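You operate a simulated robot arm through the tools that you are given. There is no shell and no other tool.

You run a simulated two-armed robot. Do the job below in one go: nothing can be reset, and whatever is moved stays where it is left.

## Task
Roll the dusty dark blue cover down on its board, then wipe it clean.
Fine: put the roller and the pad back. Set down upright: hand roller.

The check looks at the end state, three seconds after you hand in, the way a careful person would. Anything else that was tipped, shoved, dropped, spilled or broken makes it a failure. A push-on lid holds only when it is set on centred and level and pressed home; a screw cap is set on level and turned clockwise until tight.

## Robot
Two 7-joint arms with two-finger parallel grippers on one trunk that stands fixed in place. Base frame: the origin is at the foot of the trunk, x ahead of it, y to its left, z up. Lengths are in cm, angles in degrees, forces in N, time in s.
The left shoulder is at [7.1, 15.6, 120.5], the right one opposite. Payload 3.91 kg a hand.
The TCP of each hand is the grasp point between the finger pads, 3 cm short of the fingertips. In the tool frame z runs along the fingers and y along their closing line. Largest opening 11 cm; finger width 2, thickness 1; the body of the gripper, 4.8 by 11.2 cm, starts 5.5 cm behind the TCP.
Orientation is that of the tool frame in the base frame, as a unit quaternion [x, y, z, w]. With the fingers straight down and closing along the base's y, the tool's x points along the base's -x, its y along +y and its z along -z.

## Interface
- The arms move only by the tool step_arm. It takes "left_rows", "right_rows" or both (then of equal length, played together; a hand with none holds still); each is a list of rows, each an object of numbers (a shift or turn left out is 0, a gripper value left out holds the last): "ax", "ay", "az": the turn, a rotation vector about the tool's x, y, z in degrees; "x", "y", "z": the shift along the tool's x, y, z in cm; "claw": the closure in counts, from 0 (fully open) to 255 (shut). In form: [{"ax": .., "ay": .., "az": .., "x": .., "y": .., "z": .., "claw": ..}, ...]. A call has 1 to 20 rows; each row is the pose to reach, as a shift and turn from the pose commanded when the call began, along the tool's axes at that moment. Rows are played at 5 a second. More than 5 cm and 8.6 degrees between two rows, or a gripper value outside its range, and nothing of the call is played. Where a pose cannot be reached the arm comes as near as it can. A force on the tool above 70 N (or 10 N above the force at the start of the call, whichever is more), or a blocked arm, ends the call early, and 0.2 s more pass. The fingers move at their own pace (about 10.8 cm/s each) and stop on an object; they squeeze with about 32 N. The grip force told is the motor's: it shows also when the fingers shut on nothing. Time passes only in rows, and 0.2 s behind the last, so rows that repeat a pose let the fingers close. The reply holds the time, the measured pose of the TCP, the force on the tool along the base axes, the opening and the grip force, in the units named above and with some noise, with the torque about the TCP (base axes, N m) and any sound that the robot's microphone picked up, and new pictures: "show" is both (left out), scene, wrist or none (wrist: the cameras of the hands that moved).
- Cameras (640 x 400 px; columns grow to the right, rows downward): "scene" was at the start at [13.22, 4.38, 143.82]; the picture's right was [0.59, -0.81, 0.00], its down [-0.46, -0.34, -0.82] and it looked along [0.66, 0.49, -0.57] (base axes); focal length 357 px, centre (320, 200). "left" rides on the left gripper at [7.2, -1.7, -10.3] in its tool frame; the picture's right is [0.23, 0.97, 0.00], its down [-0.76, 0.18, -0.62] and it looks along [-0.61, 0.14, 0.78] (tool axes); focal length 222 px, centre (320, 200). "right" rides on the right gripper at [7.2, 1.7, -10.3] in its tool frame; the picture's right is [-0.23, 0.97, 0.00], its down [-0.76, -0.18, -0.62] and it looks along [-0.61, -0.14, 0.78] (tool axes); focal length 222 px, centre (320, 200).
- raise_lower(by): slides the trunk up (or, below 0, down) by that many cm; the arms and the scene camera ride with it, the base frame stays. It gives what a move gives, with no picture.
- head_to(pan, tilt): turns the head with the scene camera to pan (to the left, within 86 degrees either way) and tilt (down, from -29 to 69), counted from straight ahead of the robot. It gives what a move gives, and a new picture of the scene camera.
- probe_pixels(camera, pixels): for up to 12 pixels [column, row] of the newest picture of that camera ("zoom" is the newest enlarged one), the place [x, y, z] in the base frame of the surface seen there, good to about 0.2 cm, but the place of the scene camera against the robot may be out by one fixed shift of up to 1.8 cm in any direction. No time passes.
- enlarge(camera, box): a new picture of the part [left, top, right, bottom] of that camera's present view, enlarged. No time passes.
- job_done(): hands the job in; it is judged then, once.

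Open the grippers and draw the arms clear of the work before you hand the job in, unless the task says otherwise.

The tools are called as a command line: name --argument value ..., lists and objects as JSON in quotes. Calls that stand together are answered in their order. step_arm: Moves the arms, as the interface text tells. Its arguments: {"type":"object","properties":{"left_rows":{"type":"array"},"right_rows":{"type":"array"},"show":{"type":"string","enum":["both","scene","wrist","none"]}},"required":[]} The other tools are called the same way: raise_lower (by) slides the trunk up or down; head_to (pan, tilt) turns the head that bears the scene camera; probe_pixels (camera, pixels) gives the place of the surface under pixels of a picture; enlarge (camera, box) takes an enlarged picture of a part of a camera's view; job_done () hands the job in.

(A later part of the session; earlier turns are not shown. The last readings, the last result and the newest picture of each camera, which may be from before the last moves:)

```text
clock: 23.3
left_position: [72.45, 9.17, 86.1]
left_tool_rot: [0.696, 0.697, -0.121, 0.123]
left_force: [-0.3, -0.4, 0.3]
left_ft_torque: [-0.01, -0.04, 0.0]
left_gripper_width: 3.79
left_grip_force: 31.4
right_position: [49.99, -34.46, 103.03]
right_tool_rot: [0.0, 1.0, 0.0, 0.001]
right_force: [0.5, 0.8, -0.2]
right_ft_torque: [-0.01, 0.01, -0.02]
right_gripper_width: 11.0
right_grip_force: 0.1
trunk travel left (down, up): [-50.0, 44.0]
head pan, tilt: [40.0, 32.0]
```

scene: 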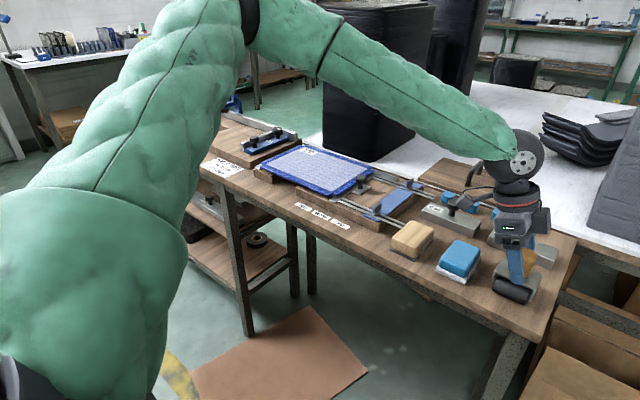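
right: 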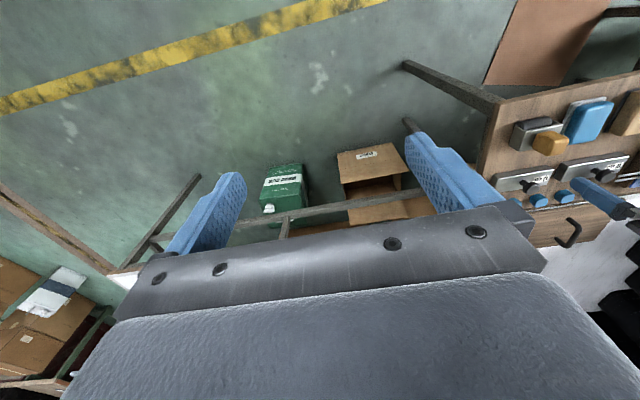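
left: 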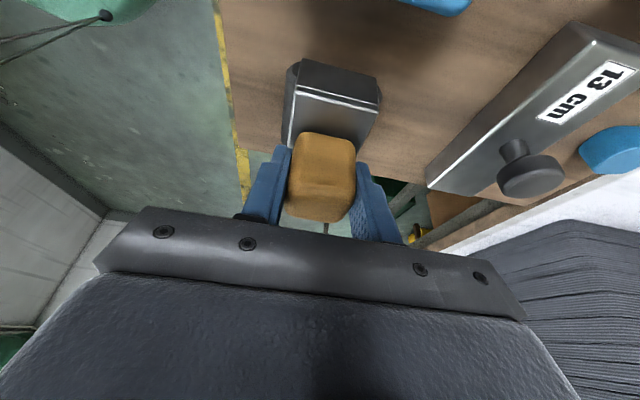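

Gripped (width 3.79, 31 N). I lift 3 cm first to check the hold, then higher.

step_arm --left_rows '[{"x": -0.34, "z": -0.94}, {"x": -1.03, "z": -2.82}, {"x": -2.05, "z": -5.64}, {"x": -3.42, "z": -9.4}, {"x": -4.1, "z": -11.28}, {"x": -4.1, "z": -11.28}]' --show "both"

enlarge --camera "scene" --box '[450, 180, 600, 310]'

```text
clock: 24.7
left_position: [72.4, 9.46, 98.24]
left_tool_rot: [0.696, 0.697, -0.121, 0.124]
left_force: [1.0, 0.1, -3.0]
left_ft_torque: [0.01, 0.0, -0.01]
left_gripper_width: 3.77
left_grip_force: 32.4
right_position: [49.94, -34.41, 102.86]
right_tool_rot: [0.0, 1.0, 0.0, 0.0]
right_force: [-0.5, 0.6, 0.4]
right_ft_torque: [0.02, 0.0, 0.02]
right_gripper_width: 10.98
right_grip_force: 0.0
trunk travel left (down, up): [-50.0, 44.0]
head pan, tilt: [40.0, 32.0]
```

scene: 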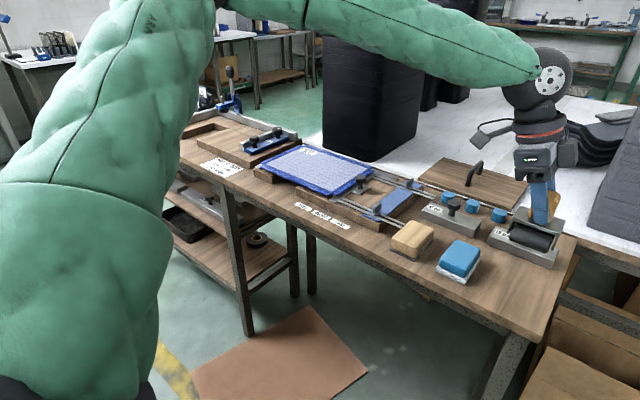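
left: 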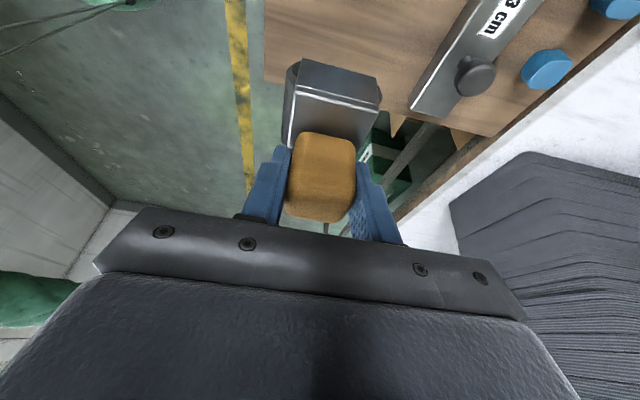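

```text
3.08 times, centred on (525, 245) of scene
```

zoom: 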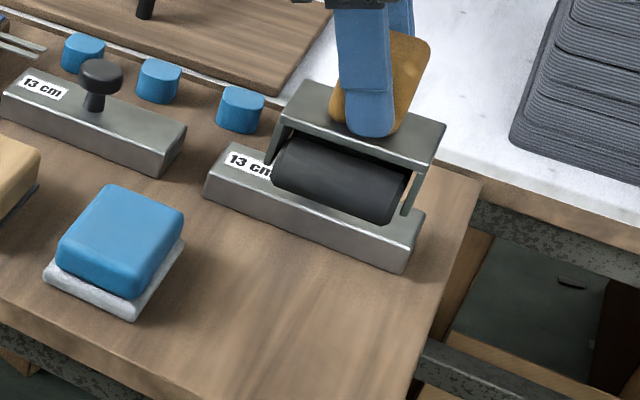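

Held firmly (weight ≈3 N). I carry it to above the cover (80, 66, 101) while yawing the hand 90° counter‑clockwise so the roller axis lies along x and it can roll along y.

step_arm --left_rows '[{"x": 3.725, "y": 0.543, "z": -1.568, "ax": -2.57, "az": -7.05}, {"x": 7.45, "y": 1.086, "z": -3.136, "ax": -5.13, "az": -14.1}, {"x": 11.175, "y": 1.629, "z": -4.704, "ax": -7.7, "az": -21.15}, {"x": 14.9, "y": 2.171, "z": -6.271, "ax": -10.27, "az": -28.2}, {"x": 18.625, "y": 2.714, "z": -7.839, "ax": -12.83, "az": -35.25}, {"x": 22.35, "y": 3.257, "z": -9.407, "ax": -15.4, "az": -42.3}, {"x": 26.075, "y": 3.8, "z": -10.975, "ax": -17.97, "az": -49.35}, {"x": 29.8, "y": 4.343, "z": -12.543, "ax": -20.53, "az": -56.4}, {"x": 33.525, "y": 4.886, "z": -14.111, "ax": -23.1, "az": -63.45}, {"x": 37.25, "y": 5.429, "z": -15.679, "ax": -25.67, "az": -70.5}, {"x": 40.975, "y": 5.971, "z": -17.246, "ax": -28.23, "az": -77.55}, {"x": 44.7, "y": 6.514, "z": -18.814, "ax": -30.8, "az": -84.6}, {"x": 48.425, "y": 7.057, "z": -20.382, "ax": -30.8, "az": -84.6}, {"x": 52.15, "y": 7.6, "z": -21.95, "ax": -30.8, "az": -84.6}, {"x": 52.15, "y": 7.6, "z": -21.95, "ax": -30.8, "az": -84.6}]' --show "both"

```text
clock: 27.9
left_position: [80.13, 65.84, 101.02]
left_tool_rot: [-0.001, 0.985, 0.0, 0.174]
left_force: [-0.5, 0.5, -2.5]
left_ft_torque: [0.01, -0.01, -0.01]
left_gripper_width: 3.76
left_grip_force: 31.6
right_position: [50.04, -34.43, 102.87]
right_tool_rot: [0.0, 1.0, 0.0, 0.0]
right_force: [-0.6, 0.4, 1.2]
right_ft_torque: [-0.02, -0.01, 0.0]
right_gripper_width: 11.01
right_grip_force: 0.2
trunk travel left (down, up): [-50.0, 44.0]
head pan, tilt: [40.0, 32.0]
```

scene: 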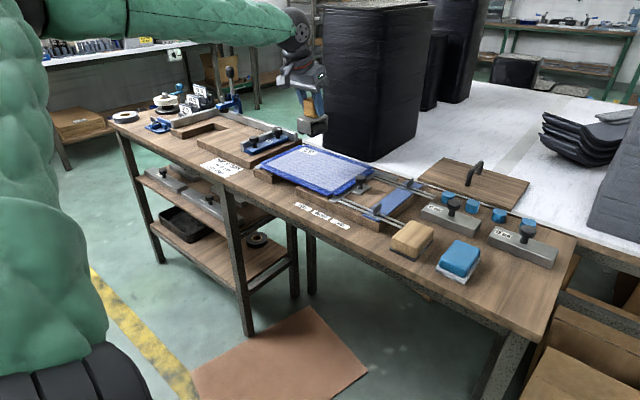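
left: 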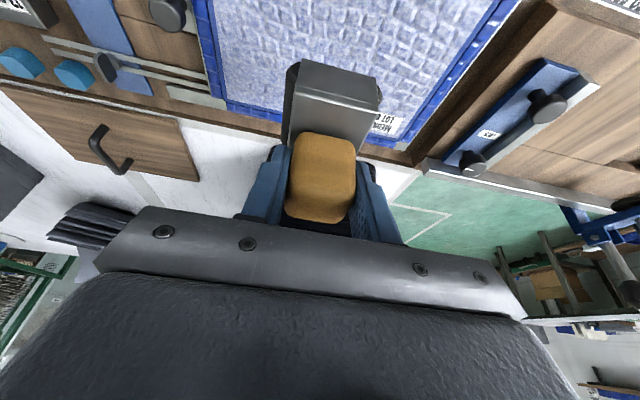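

The roller hangs level over the cover. I move to the first strip (TCP x≈75, y≈66) and descend to just above contact (z≈91).

step_arm --left_rows '[{"x": 1.6, "y": 0.05, "z": -0.6}, {"x": 4.82, "y": 0.15, "z": -1.75}, {"x": 6.2, "y": 0.15, "z": 2.0}, {"x": 7.4, "y": 0.15, "z": 5.3}, {"x": 8.24, "y": 0.15, "z": 7.65}, {"x": 8.24, "y": 0.15, "z": 7.65}]' --show "both"

enlarge --camera "scene" --box '[230, 100, 410, 220]'

```text
clock: 29.3
left_position: [75.02, 65.97, 90.99]
left_tool_rot: [-0.001, 0.985, 0.001, 0.175]
left_force: [0.1, 0.6, -2.7]
left_ft_torque: [0.01, -0.01, 0.02]
left_gripper_width: 3.74
left_grip_force: 31.8
right_position: [49.96, -34.35, 103.0]
right_tool_rot: [0.0, 1.0, 0.0, 0.0]
right_force: [0.5, 0.2, 0.4]
right_ft_torque: [-0.01, -0.02, 0.0]
right_gripper_width: 11.01
right_grip_force: 0.1
trunk travel left (down, up): [-50.0, 44.0]
head pan, tilt: [40.0, 32.0]
```

scene: 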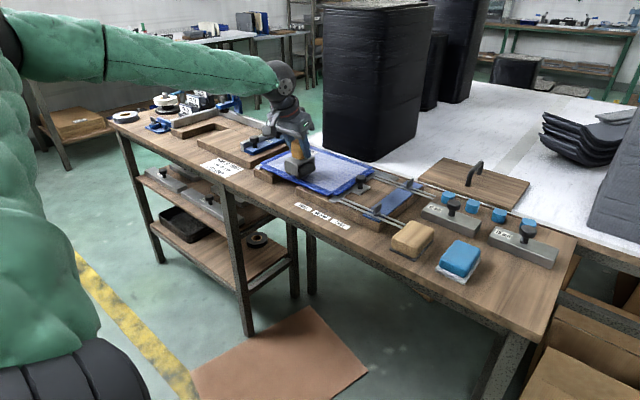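
left: 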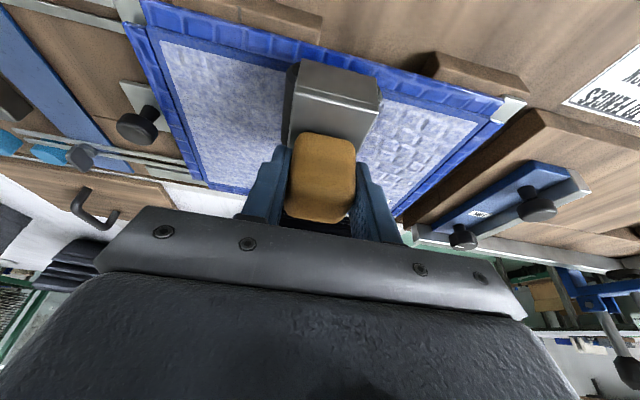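

```text
3.33 times, centred on (320, 160) of scene
```

zoom: 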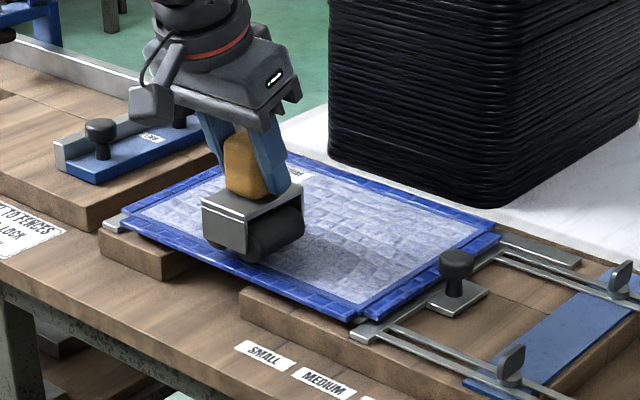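

The roller hovers just above the cover's near strip, level. I lower in 0.25 cm steps to find contact.

step_arm --left_rows '[{"x": 0.085, "z": 0.235}, {"x": 0.171, "z": 0.47}, {"x": 0.257, "z": 0.705}, {"x": 0.257, "z": 0.705}]' --show "none"

```text
clock: 30.3
left_position: [74.93, 66.16, 90.18]
left_tool_rot: [0.0, 0.985, -0.001, 0.175]
left_force: [1.0, -0.1, 0.9]
left_ft_torque: [0.0, -0.13, -0.03]
left_gripper_width: 3.76
left_grip_force: 31.9
right_position: [49.96, -34.44, 102.89]
right_tool_rot: [0.0, 1.0, 0.0, 0.001]
right_force: [0.5, 0.0, -0.5]
right_ft_torque: [-0.02, 0.01, 0.03]
right_gripper_width: 11.01
right_grip_force: 0.1
trunk travel left (down, up): [-50.0, 44.0]
head pan, tilt: [40.0, 32.0]
```

Contact just begins (Fz −2.7→+0.9). I press a further 0.2 cm and read the force.

step_arm --left_rows '[{"x": 0.034, "z": 0.094}, {"x": 0.068, "z": 0.188}, {"x": 0.068, "z": 0.188}]' --show "none"

```text
clock: 31.1
left_position: [74.87, 66.01, 90.15]
left_tool_rot: [0.0, 0.984, 0.001, 0.176]
left_force: [1.9, -0.2, 11.6]
left_ft_torque: [0.01, -0.58, 0.04]
left_gripper_width: 3.8
left_grip_force: 31.8
right_position: [49.93, -34.56, 102.93]
right_tool_rot: [0.0, 1.0, 0.0, 0.0]
right_force: [0.6, 0.0, 0.0]
right_ft_torque: [-0.01, 0.0, 0.0]
right_gripper_width: 10.98
right_grip_force: 0.1
trunk travel left (down, up): [-50.0, 44.0]
head pan, tilt: [40.0, 32.0]
```

Pressing ≈14 N, but torque −0.58 N·m about y shows the far end of the roller carries the load. I trim the hand by −1° about its y to level the roller on the surface.

step_arm --left_rows '[{"ay": -0.5}, {"ay": -1.0}, {"ay": -1.0}]' --show "none"

```text
clock: 31.9
left_position: [74.75, 66.02, 90.21]
left_tool_rot: [-0.001, 0.983, 0.0, 0.183]
left_force: [-1.6, -0.2, 13.0]
left_ft_torque: [-0.01, 0.22, -0.02]
left_gripper_width: 3.76
left_grip_force: 31.8
right_position: [49.92, -34.5, 103.0]
right_tool_rot: [0.001, 1.0, 0.0, 0.001]
right_force: [-1.2, -0.1, -0.2]
right_ft_torque: [-0.01, -0.03, -0.01]
right_gripper_width: 10.99
right_grip_force: 0.1
trunk travel left (down, up): [-50.0, 44.0]
head pan, tilt: [40.0, 32.0]
```

Balanced now (≈16 N down, small torque). I roll strip 1 toward +y to y≈79.8 and back.

step_arm --left_rows '[{"y": 1.4}, {"y": 2.8}, {"y": 4.2}, {"y": 5.6}, {"y": 7.0}, {"y": 8.4}, {"y": 9.8}, {"y": 11.2}, {"y": 12.6}, {"y": 13.8}, {"y": 12.4}, {"y": 11.0}, {"y": 9.6}, {"y": 8.2}, {"y": 6.8}, {"y": 5.4}, {"y": 4.0}, {"y": 2.6}, {"y": 1.2}, {"y": 0}]' --show "both"

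enlarge --camera "scene" --box '[230, 100, 410, 220]'

```text
clock: 36.1
left_position: [74.78, 65.98, 90.1]
left_tool_rot: [-0.001, 0.983, 0.001, 0.184]
left_force: [0.1, 0.4, 17.3]
left_ft_torque: [0.05, -0.09, 0.04]
left_gripper_width: 3.77
left_grip_force: 32.3
right_position: [49.82, -34.53, 102.83]
right_tool_rot: [0.0, 1.0, 0.001, 0.0]
right_force: [-0.4, 0.2, -0.3]
right_ft_torque: [0.0, 0.01, 0.0]
right_gripper_width: 10.98
right_grip_force: 0.1
trunk travel left (down, up): [-50.0, 44.0]
head pan, tilt: [40.0, 32.0]
```

scene: 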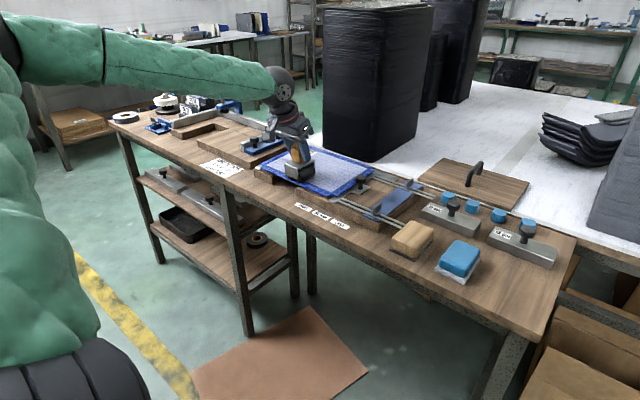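
left: 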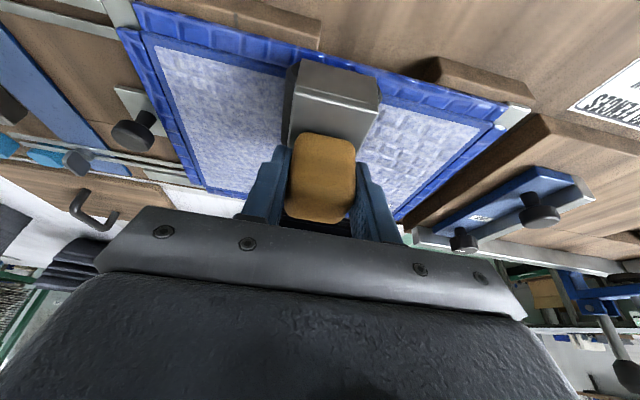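

```text
3.33 times, centred on (320, 160) of scene
```

zoom: 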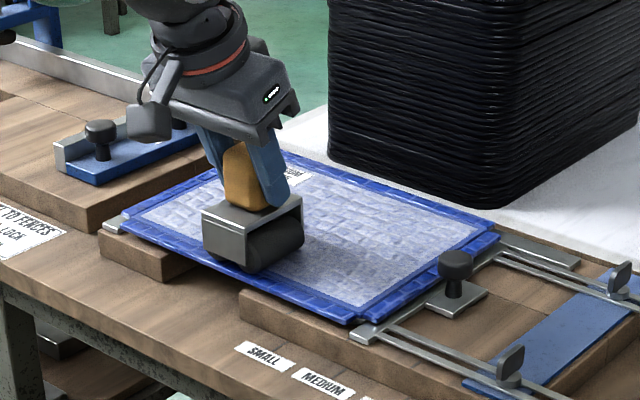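

Force steady (~20 N). I enlarge the left wrist view to see whether the rolled strip differs from the unrolled part.

enlarge --camera "left" --box '[360, 60, 520, 170]'

enlarge --camera "left" --box '[120, 10, 300, 150]'

```text
3.64 times, centred on (440, 115) of left
```

zoom: 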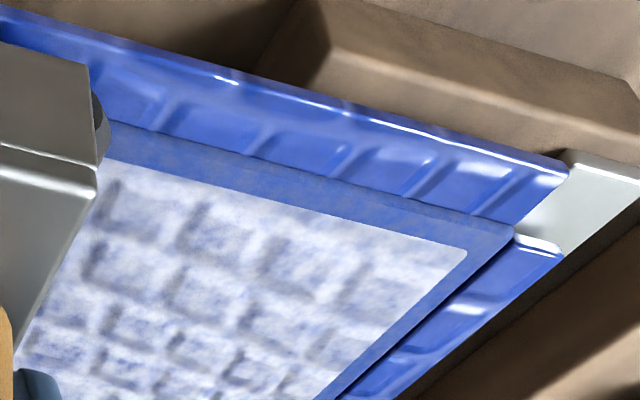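

```text
2.86 times, centred on (210, 80) of left
```

zoom: 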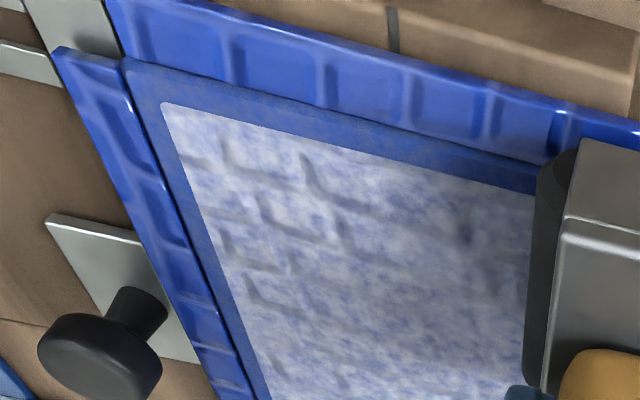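

No visible damage; the roller tracks well. I roll strip 1 to the −y end (y≈52.9) and back.

step_arm --left_rows '[{"y": -1.4}, {"y": -2.8}, {"y": -4.2}, {"y": -5.6}, {"y": -7.0}, {"y": -8.4}, {"y": -9.8}, {"y": -11.2}, {"y": -12.4}, {"y": -13.1}, {"y": -11.8}, {"y": -10.4}, {"y": -9.0}, {"y": -7.6}, {"y": -6.2}, {"y": -4.8}, {"y": -3.4}, {"y": -2.0}, {"y": -0.8}, {"y": 0}]' --show "wrist"

```text
clock: 40.3
left_position: [74.81, 66.0, 90.07]
left_tool_rot: [-0.001, 0.983, 0.0, 0.183]
left_force: [-1.7, 0.5, 11.0]
left_ft_torque: [0.07, 0.24, 0.04]
left_gripper_width: 3.79
left_grip_force: 31.8
right_position: [49.85, -34.53, 102.96]
right_tool_rot: [-0.001, 1.0, 0.0, 0.0]
right_force: [0.1, 0.3, 0.7]
right_ft_torque: [0.02, -0.03, 0.02]
right_gripper_width: 10.98
right_grip_force: 0.1
trunk travel left (down, up): [-50.0, 44.0]
head pan, tilt: [40.0, 32.0]
```

left: 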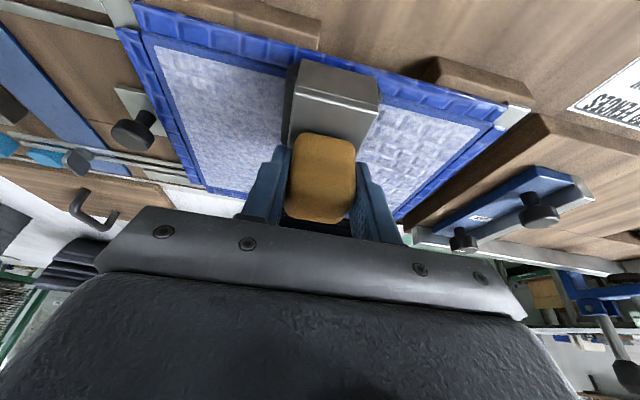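

Strip 1 is done both ways. I lift 0.8 cm, shift to strip 2 (TCP x≈80), and set down with slightly more press.

step_arm --left_rows '[{"x": -0.288, "z": -0.746}, {"x": -2.67, "z": 0.17}, {"x": -5.046, "z": 1.09}, {"x": -4.9, "z": 1.5}, {"x": -4.79, "z": 1.79}, {"x": -4.74, "z": 1.9}, {"x": -4.74, "z": 1.9}]' --show "none"

```text
clock: 41.9
left_position: [79.99, 65.91, 90.13]
left_tool_rot: [0.0, 0.983, 0.001, 0.184]
left_force: [-2.0, -1.3, 13.8]
left_ft_torque: [-0.1, 0.57, 0.02]
left_gripper_width: 3.75
left_grip_force: 31.8
right_position: [49.9, -34.58, 103.0]
right_tool_rot: [0.0, 1.0, 0.0, 0.0]
right_force: [0.1, 0.1, 0.4]
right_ft_torque: [0.04, 0.0, 0.0]
right_gripper_width: 10.99
right_grip_force: 0.1
trunk travel left (down, up): [-50.0, 44.0]
head pan, tilt: [40.0, 32.0]
```

Here the near end bears more (torque +0.57), so I trim +0.6° about tool y and press slightly, then read.

step_arm --left_rows '[{"ay": 0.3, "x": 0.01, "z": 0.03}, {"ay": 0.6, "x": 0.02, "z": 0.05}, {"ay": 0.6, "x": 0.02, "z": 0.05}]' --show "none"

```text
clock: 42.7
left_position: [79.97, 66.15, 90.21]
left_tool_rot: [0.0, 0.984, 0.001, 0.179]
left_force: [6.5, -1.8, 19.9]
left_ft_torque: [-0.18, -0.52, 0.0]
left_gripper_width: 3.76
left_grip_force: 32.2
right_position: [49.93, -34.57, 102.88]
right_tool_rot: [0.0, 1.0, 0.001, 0.0]
right_force: [0.5, 0.3, 0.6]
right_ft_torque: [0.03, 0.01, -0.01]
right_gripper_width: 10.98
right_grip_force: 0.1
trunk travel left (down, up): [-50.0, 44.0]
head pan, tilt: [40.0, 32.0]
```

Load is centred now (torque explained by the side force). I roll strip 2 toward +y and back.

step_arm --left_rows '[{"y": 1.4}, {"y": 2.8}, {"y": 4.2}, {"y": 5.6}, {"y": 7.0}, {"y": 8.4}, {"y": 9.8}, {"y": 11.2}, {"y": 12.6}, {"y": 13.8}, {"y": 12.4}, {"y": 11.0}, {"y": 9.6}, {"y": 8.2}, {"y": 6.8}, {"y": 5.4}, {"y": 4.0}, {"y": 2.6}, {"y": 1.2}, {"y": 0}]' --show "wrist"

```text
clock: 46.9
left_position: [79.96, 65.84, 90.1]
left_tool_rot: [0.0, 0.984, 0.001, 0.179]
left_force: [-1.1, -0.6, 23.6]
left_ft_torque: [-0.01, 0.2, -0.05]
left_gripper_width: 3.78
left_grip_force: 32.2
right_position: [49.91, -34.6, 103.04]
right_tool_rot: [-0.001, 1.0, 0.001, 0.001]
right_force: [-0.3, 1.2, 0.5]
right_ft_torque: [-0.04, 0.0, -0.03]
right_gripper_width: 11.0
right_grip_force: 0.1
trunk travel left (down, up): [-50.0, 44.0]
head pan, tilt: [40.0, 32.0]
```

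left: 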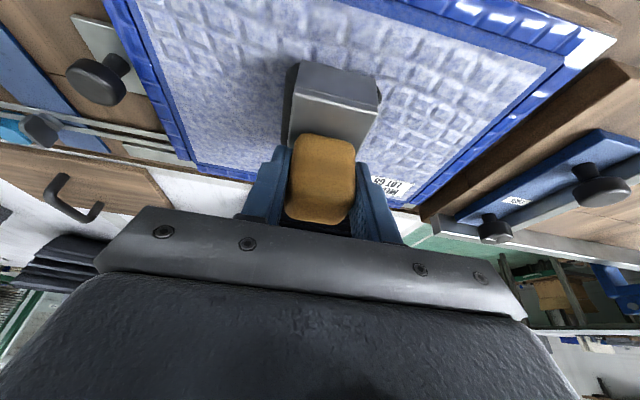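

Force ≈26 N, balanced. Before rolling toward −y I probe the clamp knob (95,80) and its edge to keep clear.

probe_pixels --camera "left" --pixels '[[95, 80], [122, 82], [128, 65], [100, 65], [70, 75], [115, 95], [130, 100], [105, 20], [150, 60], [160, 110]]'

```text
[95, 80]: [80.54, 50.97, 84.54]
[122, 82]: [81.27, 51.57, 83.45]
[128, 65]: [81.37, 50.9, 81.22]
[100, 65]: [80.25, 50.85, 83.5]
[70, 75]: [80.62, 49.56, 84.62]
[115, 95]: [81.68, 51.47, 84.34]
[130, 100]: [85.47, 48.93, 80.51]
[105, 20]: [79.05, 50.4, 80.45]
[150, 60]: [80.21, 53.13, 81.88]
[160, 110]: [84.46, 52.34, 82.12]
```

The knob seems close to the flap edge (centre ≈(81, 50.5), top z≈84.6). I cross-check with the scene camera relative to the cover's edge.

enlarge --camera "scene" --box '[320, 140, 400, 200]'

```text
6.67 times, centred on (360, 170) of scene
```

zoom: 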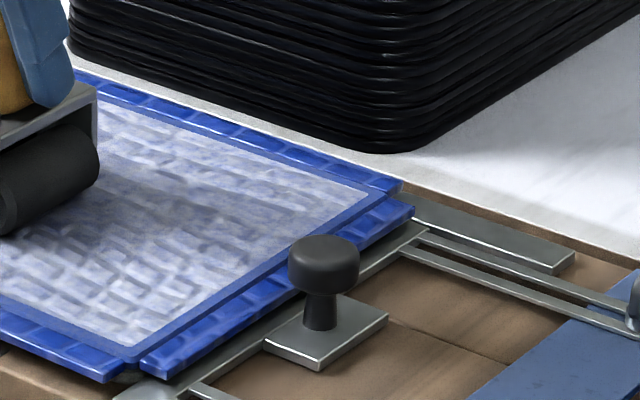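

probe_pixels --camera "zoom" --pixels '[[325, 250], [295, 262], [355, 265], [325, 285], [320, 315], [305, 318], [265, 345], [320, 362], [380, 318], [250, 320], [160, 375], [405, 212]]'

probe_pixels --camera "zoom" --pixels '[[140, 345], [375, 192], [110, 375], [385, 185], [230, 330], [210, 310], [320, 240], [340, 240], [300, 250], [350, 255], [60, 200], [30, 180]]'

```text
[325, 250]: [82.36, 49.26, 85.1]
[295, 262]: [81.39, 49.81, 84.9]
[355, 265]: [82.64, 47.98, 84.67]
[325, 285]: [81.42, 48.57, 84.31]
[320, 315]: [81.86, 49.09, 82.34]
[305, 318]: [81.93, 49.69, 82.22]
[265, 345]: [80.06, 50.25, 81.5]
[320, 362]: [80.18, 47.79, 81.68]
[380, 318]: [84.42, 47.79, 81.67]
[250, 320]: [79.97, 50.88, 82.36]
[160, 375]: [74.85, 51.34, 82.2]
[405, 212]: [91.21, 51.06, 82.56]
```

```text
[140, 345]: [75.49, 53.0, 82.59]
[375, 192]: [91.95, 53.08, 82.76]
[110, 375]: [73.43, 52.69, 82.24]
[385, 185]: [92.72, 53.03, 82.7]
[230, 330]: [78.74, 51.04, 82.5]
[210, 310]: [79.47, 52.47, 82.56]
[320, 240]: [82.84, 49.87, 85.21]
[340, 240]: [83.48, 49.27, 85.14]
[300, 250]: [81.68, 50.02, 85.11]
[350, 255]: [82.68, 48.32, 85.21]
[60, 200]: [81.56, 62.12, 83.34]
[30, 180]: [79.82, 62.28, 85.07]
```

Relative to the cover, the knob's edge is at y≈51.3, and the roller (apparently twin cylinders reaching ±3.05) must stay at y ≥ 54.6. I roll strip 2 down to y≈54.9 and back.

step_arm --left_rows '[{"y": -1.4}, {"y": -2.8}, {"y": -4.2}, {"y": -5.6}, {"y": -7.0}, {"y": -8.4}, {"y": -9.6}, {"y": -10.5}, {"y": -11.1}, {"y": -10.0}, {"y": -8.6}, {"y": -7.2}, {"y": -5.8}, {"y": -4.4}, {"y": -3.0}, {"y": -1.6}, {"y": -0.6}, {"y": 0}]' --show "both"

```text
clock: 50.7
left_position: [80.01, 65.91, 90.16]
left_tool_rot: [0.0, 0.984, 0.001, 0.179]
left_force: [-0.7, 0.1, 21.8]
left_ft_torque: [0.0, 0.07, 0.03]
left_gripper_width: 3.74
left_grip_force: 31.7
right_position: [49.85, -34.49, 102.93]
right_tool_rot: [0.0, 1.0, 0.0, 0.0]
right_force: [-0.1, 0.3, 0.6]
right_ft_torque: [0.06, -0.02, 0.02]
right_gripper_width: 10.99
right_grip_force: 0.1
trunk travel left (down, up): [-50.0, 44.0]
head pan, tilt: [40.0, 32.0]
```

scene: 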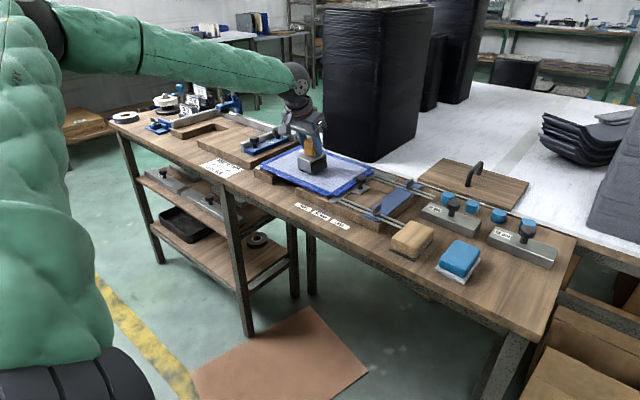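
left: 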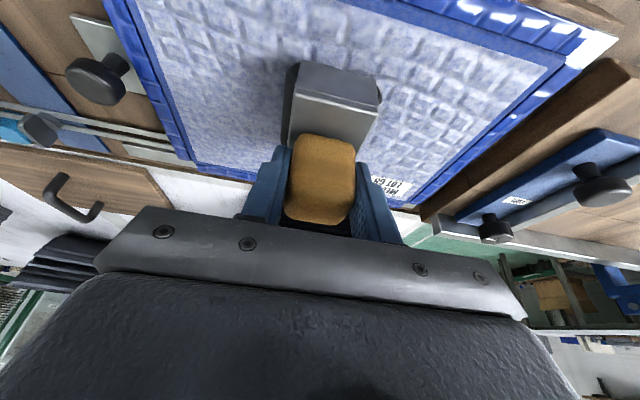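

Strip 2 done (≈24 N). I lift, shift to strip 3 (TCP x≈84.8), and set down.

step_arm --left_rows '[{"x": -0.282, "z": -0.749}, {"x": -2.53, "z": 0.1}, {"x": -4.775, "z": 0.941}, {"x": -4.65, "z": 1.3}, {"x": -4.54, "z": 1.57}, {"x": -4.493, "z": 1.69}, {"x": -4.493, "z": 1.69}]' --show "none"

```text
clock: 52.3
left_position: [84.67, 65.91, 90.17]
left_tool_rot: [0.001, 0.984, 0.0, 0.178]
left_force: [-2.9, 0.3, 13.7]
left_ft_torque: [-0.03, 0.59, -0.01]
left_gripper_width: 3.77
left_grip_force: 31.9
right_position: [49.8, -34.48, 102.98]
right_tool_rot: [0.0, 1.0, 0.0, 0.001]
right_force: [0.2, 0.0, 0.2]
right_ft_torque: [-0.02, -0.02, 0.01]
right_gripper_width: 10.99
right_grip_force: 0.1
trunk travel left (down, up): [-50.0, 44.0]
head pan, tilt: [40.0, 32.0]
```

Again slightly near-end heavy; I trim +0.35° and press 0.1 cm more.

step_arm --left_rows '[{"ay": 0.2, "x": 0.02, "z": 0.05}, {"ay": 0.35, "x": 0.035, "z": 0.094}, {"ay": 0.35, "x": 0.035, "z": 0.094}]' --show "none"

```text
clock: 53.1
left_position: [84.73, 65.82, 89.96]
left_tool_rot: [0.0, 0.984, 0.001, 0.177]
left_force: [6.8, 1.0, 24.4]
left_ft_torque: [0.03, -0.06, -0.01]
left_gripper_width: 3.77
left_grip_force: 32.3
right_position: [49.83, -34.71, 102.87]
right_tool_rot: [0.001, 1.0, 0.001, 0.001]
right_force: [0.0, 0.0, -0.6]
right_ft_torque: [-0.01, 0.01, -0.03]
right_gripper_width: 11.02
right_grip_force: 0.2
trunk travel left (down, up): [-50.0, 44.0]
head pan, tilt: [40.0, 32.0]
```

Pressing ≈27 N, roughly centred. I roll strip 3 toward +y (to y≈79.2) and back.

step_arm --left_rows '[{"y": 1.4}, {"y": 2.8}, {"y": 4.2}, {"y": 5.6}, {"y": 7.0}, {"y": 8.4}, {"y": 9.8}, {"y": 11.2}, {"y": 12.4}, {"y": 13.3}, {"y": 12.0}, {"y": 10.6}, {"y": 9.2}, {"y": 7.8}, {"y": 6.4}, {"y": 5.0}, {"y": 3.6}, {"y": 2.2}, {"y": 0.8}, {"y": 0}]' --show "none"

step_arm --left_rows '[{"y": -1.4}, {"y": -2.8}, {"y": -4.2}, {"y": -5.6}, {"y": -7.0}, {"y": -8.4}, {"y": -9.6}, {"y": -10.5}, {"y": -11.0}, {"y": -10.0}, {"y": -8.6}, {"y": -7.2}, {"y": -5.8}, {"y": -4.4}, {"y": -3.0}, {"y": -1.6}, {"y": -0.6}, {"y": 0}]' --show "both"

```text
clock: 57.3
left_position: [84.66, 66.08, 90.05]
left_tool_rot: [0.0, 0.984, 0.001, 0.175]
left_force: [1.8, 1.1, 25.1]
left_ft_torque: [0.1, 0.42, -0.01]
left_gripper_width: 3.78
left_grip_force: 31.9
right_position: [49.89, -34.53, 103.02]
right_tool_rot: [0.001, 1.0, 0.001, 0.001]
right_force: [-0.9, -0.1, 0.9]
right_ft_torque: [-0.02, 0.02, -0.01]
right_gripper_width: 11.03
right_grip_force: 0.1
trunk travel left (down, up): [-50.0, 44.0]
head pan, tilt: [40.0, 32.0]
```

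```text
clock: 61.1
left_position: [84.69, 66.14, 90.07]
left_tool_rot: [-0.001, 0.985, 0.0, 0.175]
left_force: [2.5, 0.1, 16.5]
left_ft_torque: [-0.02, -0.15, -0.02]
left_gripper_width: 3.76
left_grip_force: 32.0
right_position: [49.88, -34.54, 103.01]
right_tool_rot: [0.0, 1.0, 0.0, 0.0]
right_force: [0.2, 0.9, -0.2]
right_ft_torque: [0.01, 0.02, 0.0]
right_gripper_width: 10.97
right_grip_force: 0.0
trunk travel left (down, up): [-50.0, 44.0]
head pan, tilt: [40.0, 32.0]
```

scene: 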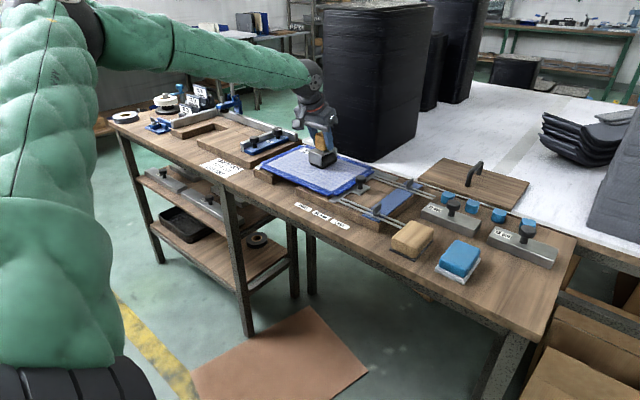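
left: 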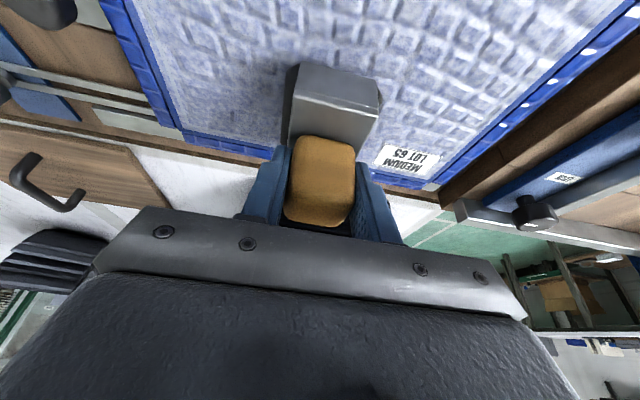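

Strip 3 done. I lift and shift to the last strip 4 (TCP x≈89.1, covering to the far flap), then set down.

step_arm --left_rows '[{"x": -0.276, "z": -0.751}, {"x": -2.35, "z": 0.0}, {"x": -4.408, "z": 0.767}, {"x": -4.28, "z": 1.13}, {"x": -4.17, "z": 1.42}, {"x": -4.115, "z": 1.565}, {"x": -4.115, "z": 1.565}]' --show "none"

```text
clock: 62.7
left_position: [89.25, 66.02, 89.92]
left_tool_rot: [0.0, 0.984, 0.0, 0.176]
left_force: [1.0, -1.3, 11.2]
left_ft_torque: [-0.02, 0.24, 0.01]
left_gripper_width: 3.76
left_grip_force: 31.9
right_position: [49.87, -34.53, 102.97]
right_tool_rot: [0.0, 1.0, 0.0, 0.0]
right_force: [0.5, 0.4, 0.6]
right_ft_torque: [0.03, -0.01, 0.01]
right_gripper_width: 11.0
right_grip_force: 0.0
trunk travel left (down, up): [-50.0, 44.0]
head pan, tilt: [40.0, 32.0]
```

Near-end slightly heavy again; trim +0.3° and press 0.12 cm more.

step_arm --left_rows '[{"ay": 0.15, "x": 0.02, "z": 0.06}, {"ay": 0.3, "x": 0.041, "z": 0.113}, {"ay": 0.3, "x": 0.041, "z": 0.113}]' --show "none"

```text
clock: 63.5
left_position: [89.19, 65.95, 89.97]
left_tool_rot: [0.0, 0.985, 0.0, 0.174]
left_force: [9.1, 0.5, 20.1]
left_ft_torque: [0.09, -0.22, -0.01]
left_gripper_width: 3.75
left_grip_force: 32.1
right_position: [49.89, -34.57, 103.01]
right_tool_rot: [0.0, 1.0, 0.002, 0.0]
right_force: [0.9, 0.2, -0.6]
right_ft_torque: [-0.01, -0.02, 0.03]
right_gripper_width: 11.02
right_grip_force: 0.2
trunk travel left (down, up): [-50.0, 44.0]
head pan, tilt: [40.0, 32.0]
```

step_arm --left_rows '[{"ay": 0.2, "y": 0.5}, {"ay": 0.3, "y": 1.4}, {"ay": 0.3, "y": 2.8}, {"ay": 0.3, "y": 4.2}, {"ay": 0.3, "y": 5.6}, {"ay": 0.3, "y": 7.0}, {"ay": 0.3, "y": 8.4}, {"ay": 0.3, "y": 9.8}, {"ay": 0.3, "y": 11.2}, {"ay": 0.3, "y": 12.4}, {"ay": 0.3, "y": 13.2}, {"ay": 0.3, "y": 13.2}]' --show "both"

```text
clock: 66.1
left_position: [89.02, 79.23, 89.83]
left_tool_rot: [0.0, 0.985, 0.001, 0.17]
left_force: [-1.5, -1.1, 19.2]
left_ft_torque: [-0.42, -0.06, -0.05]
left_gripper_width: 3.74
left_grip_force: 31.8
right_position: [49.87, -34.44, 103.02]
right_tool_rot: [0.0, 1.0, 0.001, 0.001]
right_force: [0.5, -0.7, -0.8]
right_ft_torque: [-0.01, 0.02, 0.0]
right_gripper_width: 11.01
right_grip_force: 0.1
trunk travel left (down, up): [-50.0, 44.0]
head pan, tilt: [40.0, 32.0]
```

scene: 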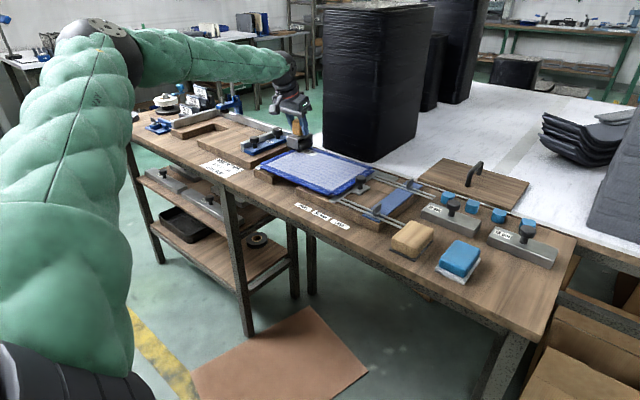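
left: 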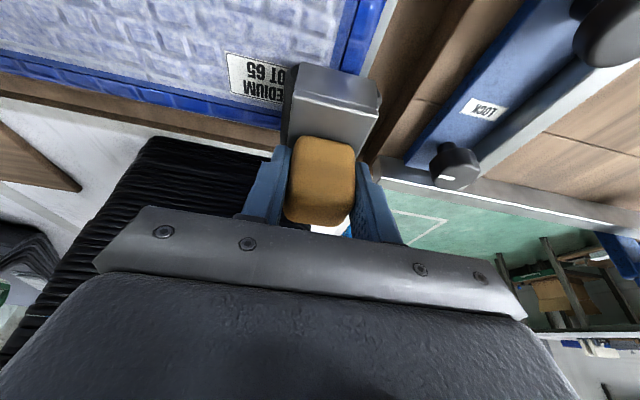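

Reached (89.0, 79.2) with good pressure. I roll strip 4 back across to y≈54.2.

step_arm --left_rows '[{"y": -1.4}, {"y": -2.8}, {"y": -4.2}, {"y": -5.6}, {"y": -7.0}, {"y": -8.4}, {"y": -9.8}, {"y": -11.2}, {"y": -12.6}, {"y": -14.0}, {"y": -15.4}, {"y": -16.8}, {"y": -18.2}, {"y": -19.6}, {"y": -21.0}, {"y": -22.4}, {"y": -23.8}, {"y": -25.0}, {"y": -25.0}]' --show "both"

```text
clock: 70.1
left_position: [89.21, 54.22, 89.86]
left_tool_rot: [0.0, 0.985, 0.001, 0.171]
left_force: [-0.2, -1.8, 17.7]
left_ft_torque: [0.28, -0.22, 0.0]
left_gripper_width: 3.76
left_grip_force: 31.7
right_position: [49.83, -34.62, 102.98]
right_tool_rot: [-0.001, 1.0, 0.0, 0.0]
right_force: [0.2, 0.1, 0.1]
right_ft_torque: [0.03, -0.01, 0.01]
right_gripper_width: 11.0
right_grip_force: 0.1
trunk travel left (down, up): [-50.0, 44.0]
head pan, tilt: [40.0, 32.0]
```

scene: 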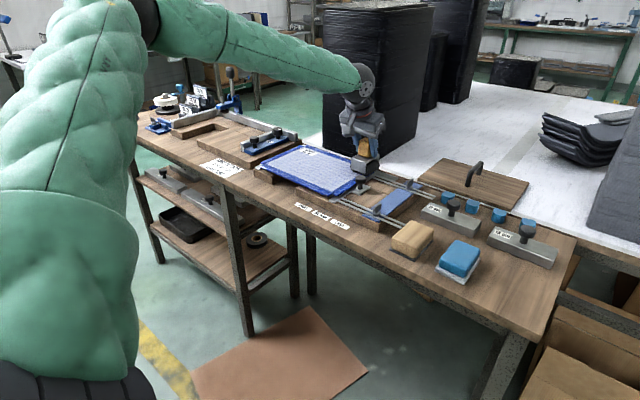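
left: 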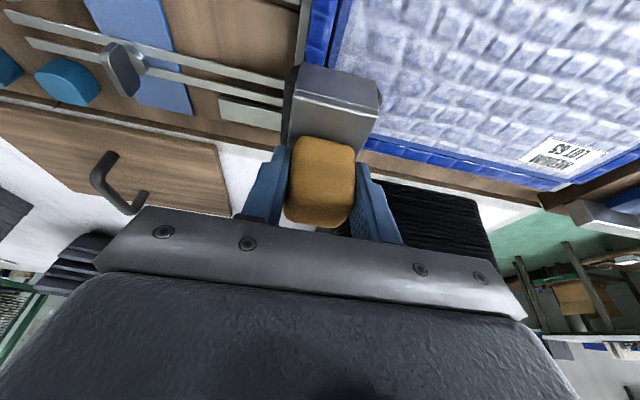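

I roll back to the middle and lift the roller clear, then look at the whole cover from the scene camera.

step_arm --left_rows '[{"y": 1.4}, {"y": 2.8}, {"y": 4.2}, {"y": 5.6}, {"y": 7.0}, {"y": 8.4}, {"y": 9.8}, {"y": 11.2}, {"y": 12.0}, {"y": 12.0, "x": -1.0, "z": -2.8}, {"y": 12.0, "x": -1.2, "z": -6.5}, {"y": 12.0, "x": 1.5, "z": -10}, {"y": 9.0, "x": 5, "z": -11.5}, {"y": 5.0, "x": 7, "z": -12.5}, {"y": 0.5, "x": 7, "z": -12.5}, {"y": -4, "x": 7, "z": -12.5}, {"y": -8, "x": 7, "z": -12.5}, {"y": -12, "x": 7, "z": -12.5}]' --show "both"

enlarge --camera "scene" --box '[250, 130, 390, 210]'

```text
clock: 73.9
left_position: [78.33, 41.96, 98.95]
left_tool_rot: [-0.001, 0.986, 0.001, 0.169]
left_force: [0.0, -0.8, -2.9]
left_ft_torque: [0.0, 0.01, 0.03]
left_gripper_width: 3.75
left_grip_force: 31.6
right_position: [49.93, -34.49, 102.95]
right_tool_rot: [0.0, 1.0, 0.001, 0.0]
right_force: [0.0, 0.3, -0.2]
right_ft_torque: [0.03, 0.02, -0.02]
right_gripper_width: 11.0
right_grip_force: 0.2
trunk travel left (down, up): [-50.0, 44.0]
head pan, tilt: [40.0, 32.0]
```

scene: 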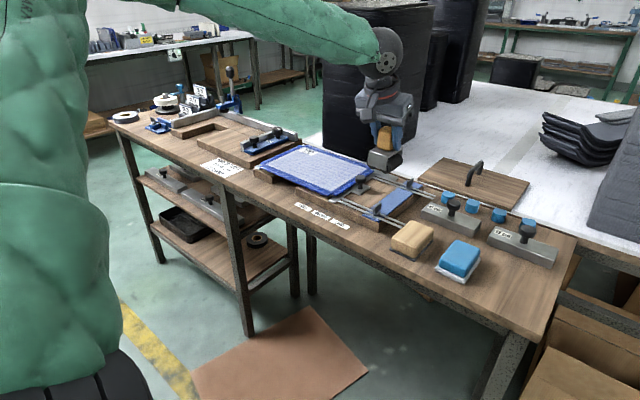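
left: 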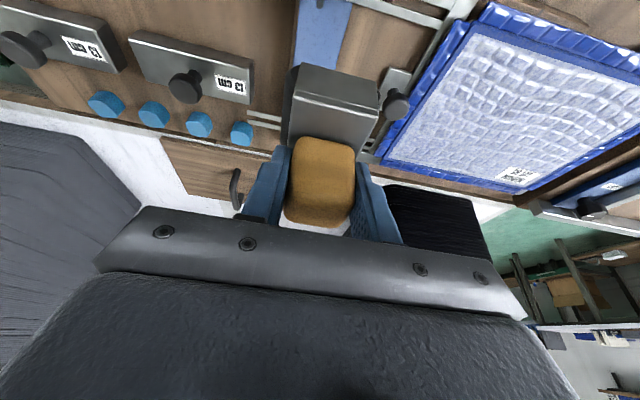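

```text
4.57 times, centred on (320, 170) of scene
```

zoom: 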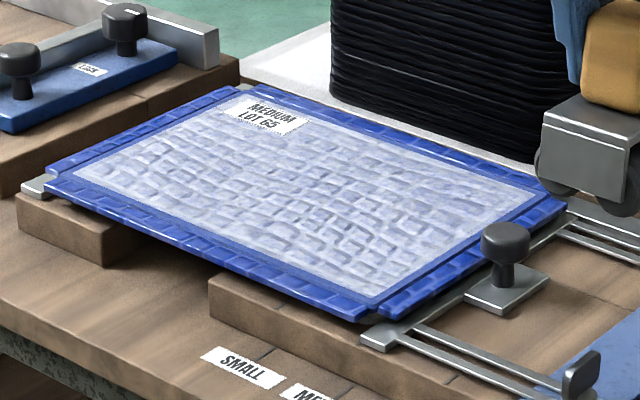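

The zoom confirms twin wheels under the bracket. I probe the cover's surface and flaps now to compare heights with before rolling.

enlarge --camera "left" --box '[370, 0, 640, 200]'

probe_pixels --camera "left" --pixels '[[500, 20], [450, 50], [395, 150], [480, 180], [420, 150], [480, 100], [550, 120], [600, 100], [600, 45], [540, 60], [560, 175], [470, 30]]'

```text
2.00 times, centred on (505, 100) of left
```

zoom: 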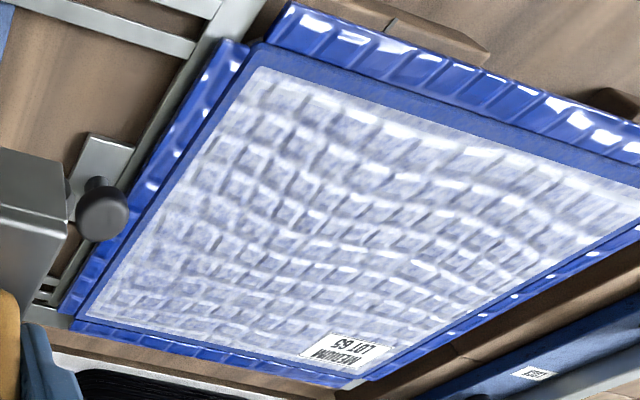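

```text
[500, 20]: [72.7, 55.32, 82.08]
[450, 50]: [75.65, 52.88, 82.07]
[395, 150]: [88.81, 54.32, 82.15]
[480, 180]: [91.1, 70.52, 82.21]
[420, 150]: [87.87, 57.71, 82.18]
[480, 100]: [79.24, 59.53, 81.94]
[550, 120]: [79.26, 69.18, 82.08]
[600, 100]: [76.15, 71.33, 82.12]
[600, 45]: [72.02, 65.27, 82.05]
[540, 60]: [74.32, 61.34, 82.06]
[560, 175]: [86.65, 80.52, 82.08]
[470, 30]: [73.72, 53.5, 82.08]
```

Surface is unchanged in height (≈82.1) and intact. Since strip 1 was rolled at the lowest force, I go back for one more firmer pass there: move above (75.1, 66).

step_arm --left_rows '[{"x": 0.5, "y": 4, "z": -0.18}, {"x": 1.0, "y": 8, "z": -0.36}, {"x": 1.5, "y": 12, "z": -0.53}, {"x": 2.0, "y": 16, "z": -0.71}, {"x": 2.5, "y": 20, "z": -0.89}, {"x": 3.02, "y": 24, "z": -1.07}, {"x": 4.0, "y": 24, "z": 1.7}, {"x": 5.0, "y": 24, "z": 4.5}, {"x": 5.68, "y": 24, "z": 6.48}, {"x": 5.9, "y": 24, "z": 7.1}, {"x": 5.95, "y": 24, "z": 7.24}, {"x": 5.95, "y": 24, "z": 7.24}]' --show "none"

```text
clock: 76.5
left_position: [75.21, 66.29, 90.22]
left_tool_rot: [0.0, 0.985, 0.001, 0.17]
left_force: [0.4, 0.3, -2.3]
left_ft_torque: [0.02, -0.02, -0.02]
left_gripper_width: 3.77
left_grip_force: 32.3
right_position: [50.01, -34.34, 102.88]
right_tool_rot: [0.0, 1.0, 0.0, 0.0]
right_force: [0.1, -1.0, 0.6]
right_ft_torque: [0.02, 0.04, -0.05]
right_gripper_width: 10.99
right_grip_force: 0.1
trunk travel left (down, up): [-50.0, 44.0]
head pan, tilt: [40.0, 32.0]
```

No contact yet at 90.22. I press down another 0.35 cm in steps.

step_arm --left_rows '[{"x": 0.05, "z": 0.14}, {"x": 0.1, "z": 0.28}, {"x": 0.117, "z": 0.33}, {"x": 0.117, "z": 0.33}]' --show "none"

```text
clock: 77.5
left_position: [75.31, 66.24, 90.07]
left_tool_rot: [0.001, 0.985, 0.0, 0.17]
left_force: [-1.0, -1.6, 7.4]
left_ft_torque: [-0.04, -0.16, -0.03]
left_gripper_width: 3.79
left_grip_force: 32.5
right_position: [50.01, -34.5, 102.98]
right_tool_rot: [0.0, 1.0, 0.0, 0.0]
right_force: [-0.2, 0.0, -0.2]
right_ft_torque: [0.0, 0.02, 0.0]
right_gripper_width: 11.03
right_grip_force: 0.0
trunk travel left (down, up): [-50.0, 44.0]
head pan, tilt: [40.0, 32.0]
```

step_arm --left_rows '[{"ay": -0.15, "x": 0.04, "z": 0.12}, {"ay": -0.3, "x": 0.083, "z": 0.236}, {"ay": -0.3, "x": 0.083, "z": 0.236}]' --show "none"

```text
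clock: 78.3
left_position: [75.2, 66.23, 89.85]
left_tool_rot: [-0.001, 0.985, 0.001, 0.173]
left_force: [1.0, 0.9, 16.3]
left_ft_torque: [-0.02, -0.68, 0.04]
left_gripper_width: 3.77
left_grip_force: 32.0
right_position: [49.84, -34.58, 103.08]
right_tool_rot: [0.0, 1.0, 0.0, -0.001]
right_force: [-0.1, 0.3, 0.1]
right_ft_torque: [0.01, -0.01, -0.01]
right_gripper_width: 11.01
right_grip_force: 0.1
trunk travel left (down, up): [-50.0, 44.0]
head pan, tilt: [40.0, 32.0]
```

Far end bears the load here, so I trim another −0.8° and press slightly.

step_arm --left_rows '[{"ay": -0.4, "x": 0.02, "z": 0.05}, {"ay": -0.8, "x": 0.03, "z": 0.08}, {"ay": -0.8, "x": 0.03, "z": 0.08}]' --show "none"

```text
clock: 79.1
left_position: [75.11, 66.12, 89.79]
left_tool_rot: [0.0, 0.984, 0.001, 0.18]
left_force: [-3.0, 0.5, 26.8]
left_ft_torque: [0.03, -0.56, 0.0]
left_gripper_width: 3.78
left_grip_force: 31.9
right_position: [49.86, -34.52, 102.97]
right_tool_rot: [0.0, 1.0, 0.001, 0.001]
right_force: [0.8, 0.0, 0.5]
right_ft_torque: [0.02, -0.04, 0.01]
right_gripper_width: 11.02
right_grip_force: 0.0
trunk travel left (down, up): [-50.0, 44.0]
head pan, tilt: [40.0, 32.0]
```

step_arm --left_rows '[{"ay": -0.3, "y": 0.4}, {"ay": -0.6, "y": 1.4}, {"ay": -0.6, "y": 2.8}, {"ay": -0.6, "y": 4.2}, {"ay": -0.6, "y": 5.6}, {"ay": -0.6, "y": 7.0}, {"ay": -0.6, "y": 8.4}, {"ay": -0.6, "y": 9.8}, {"ay": -0.6, "y": 11.2}, {"ay": -0.6, "y": 12.4}, {"ay": -0.6, "y": 13.0}, {"ay": -0.6, "y": 13.0}]' --show "none"

```text
clock: 81.7
left_position: [75.21, 79.27, 89.73]
left_tool_rot: [-0.001, 0.983, 0.001, 0.185]
left_force: [2.5, 0.3, 21.4]
left_ft_torque: [-0.35, 0.14, 0.03]
left_gripper_width: 3.78
left_grip_force: 32.1
right_position: [49.86, -34.6, 102.86]
right_tool_rot: [0.0, 1.0, 0.0, 0.0]
right_force: [0.0, -0.6, -0.6]
right_ft_torque: [-0.02, 0.04, 0.01]
right_gripper_width: 10.99
right_grip_force: 0.0
trunk travel left (down, up): [-50.0, 44.0]
head pan, tilt: [40.0, 32.0]
```

Balanced now at ≈24 N. I roll the full length back to y≈53.3.

step_arm --left_rows '[{"y": -1.4}, {"y": -2.8}, {"y": -4.2}, {"y": -5.6}, {"y": -7.0}, {"y": -8.4}, {"y": -9.8}, {"y": -11.2}, {"y": -12.6}, {"y": -14.0}, {"y": -15.4}, {"y": -16.8}, {"y": -18.2}, {"y": -19.6}, {"y": -21.0}, {"y": -22.4}, {"y": -23.8}, {"y": -25.2}, {"y": -26.0}, {"y": -26.0}]' --show "wrist"

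```text
clock: 85.9
left_position: [75.09, 53.17, 89.75]
left_tool_rot: [0.0, 0.983, 0.001, 0.184]
left_force: [1.2, -2.3, 20.4]
left_ft_torque: [0.32, 0.17, -0.02]
left_gripper_width: 3.78
left_grip_force: 31.9
right_position: [49.9, -34.54, 102.94]
right_tool_rot: [0.0, 1.0, 0.0, 0.001]
right_force: [-0.2, 0.4, 0.2]
right_ft_torque: [0.0, 0.02, -0.01]
right_gripper_width: 11.01
right_grip_force: 0.0
trunk travel left (down, up): [-50.0, 44.0]
head pan, tilt: [40.0, 32.0]
```

left: 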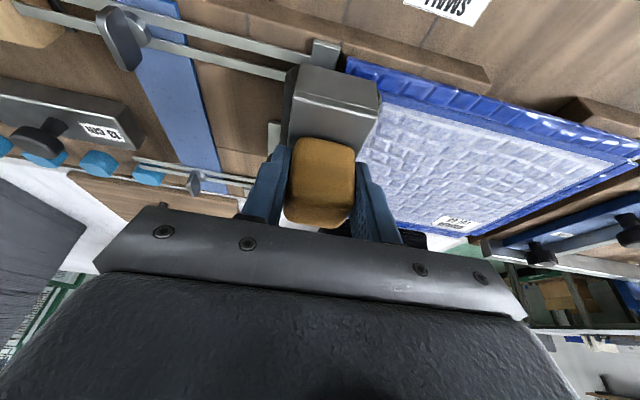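

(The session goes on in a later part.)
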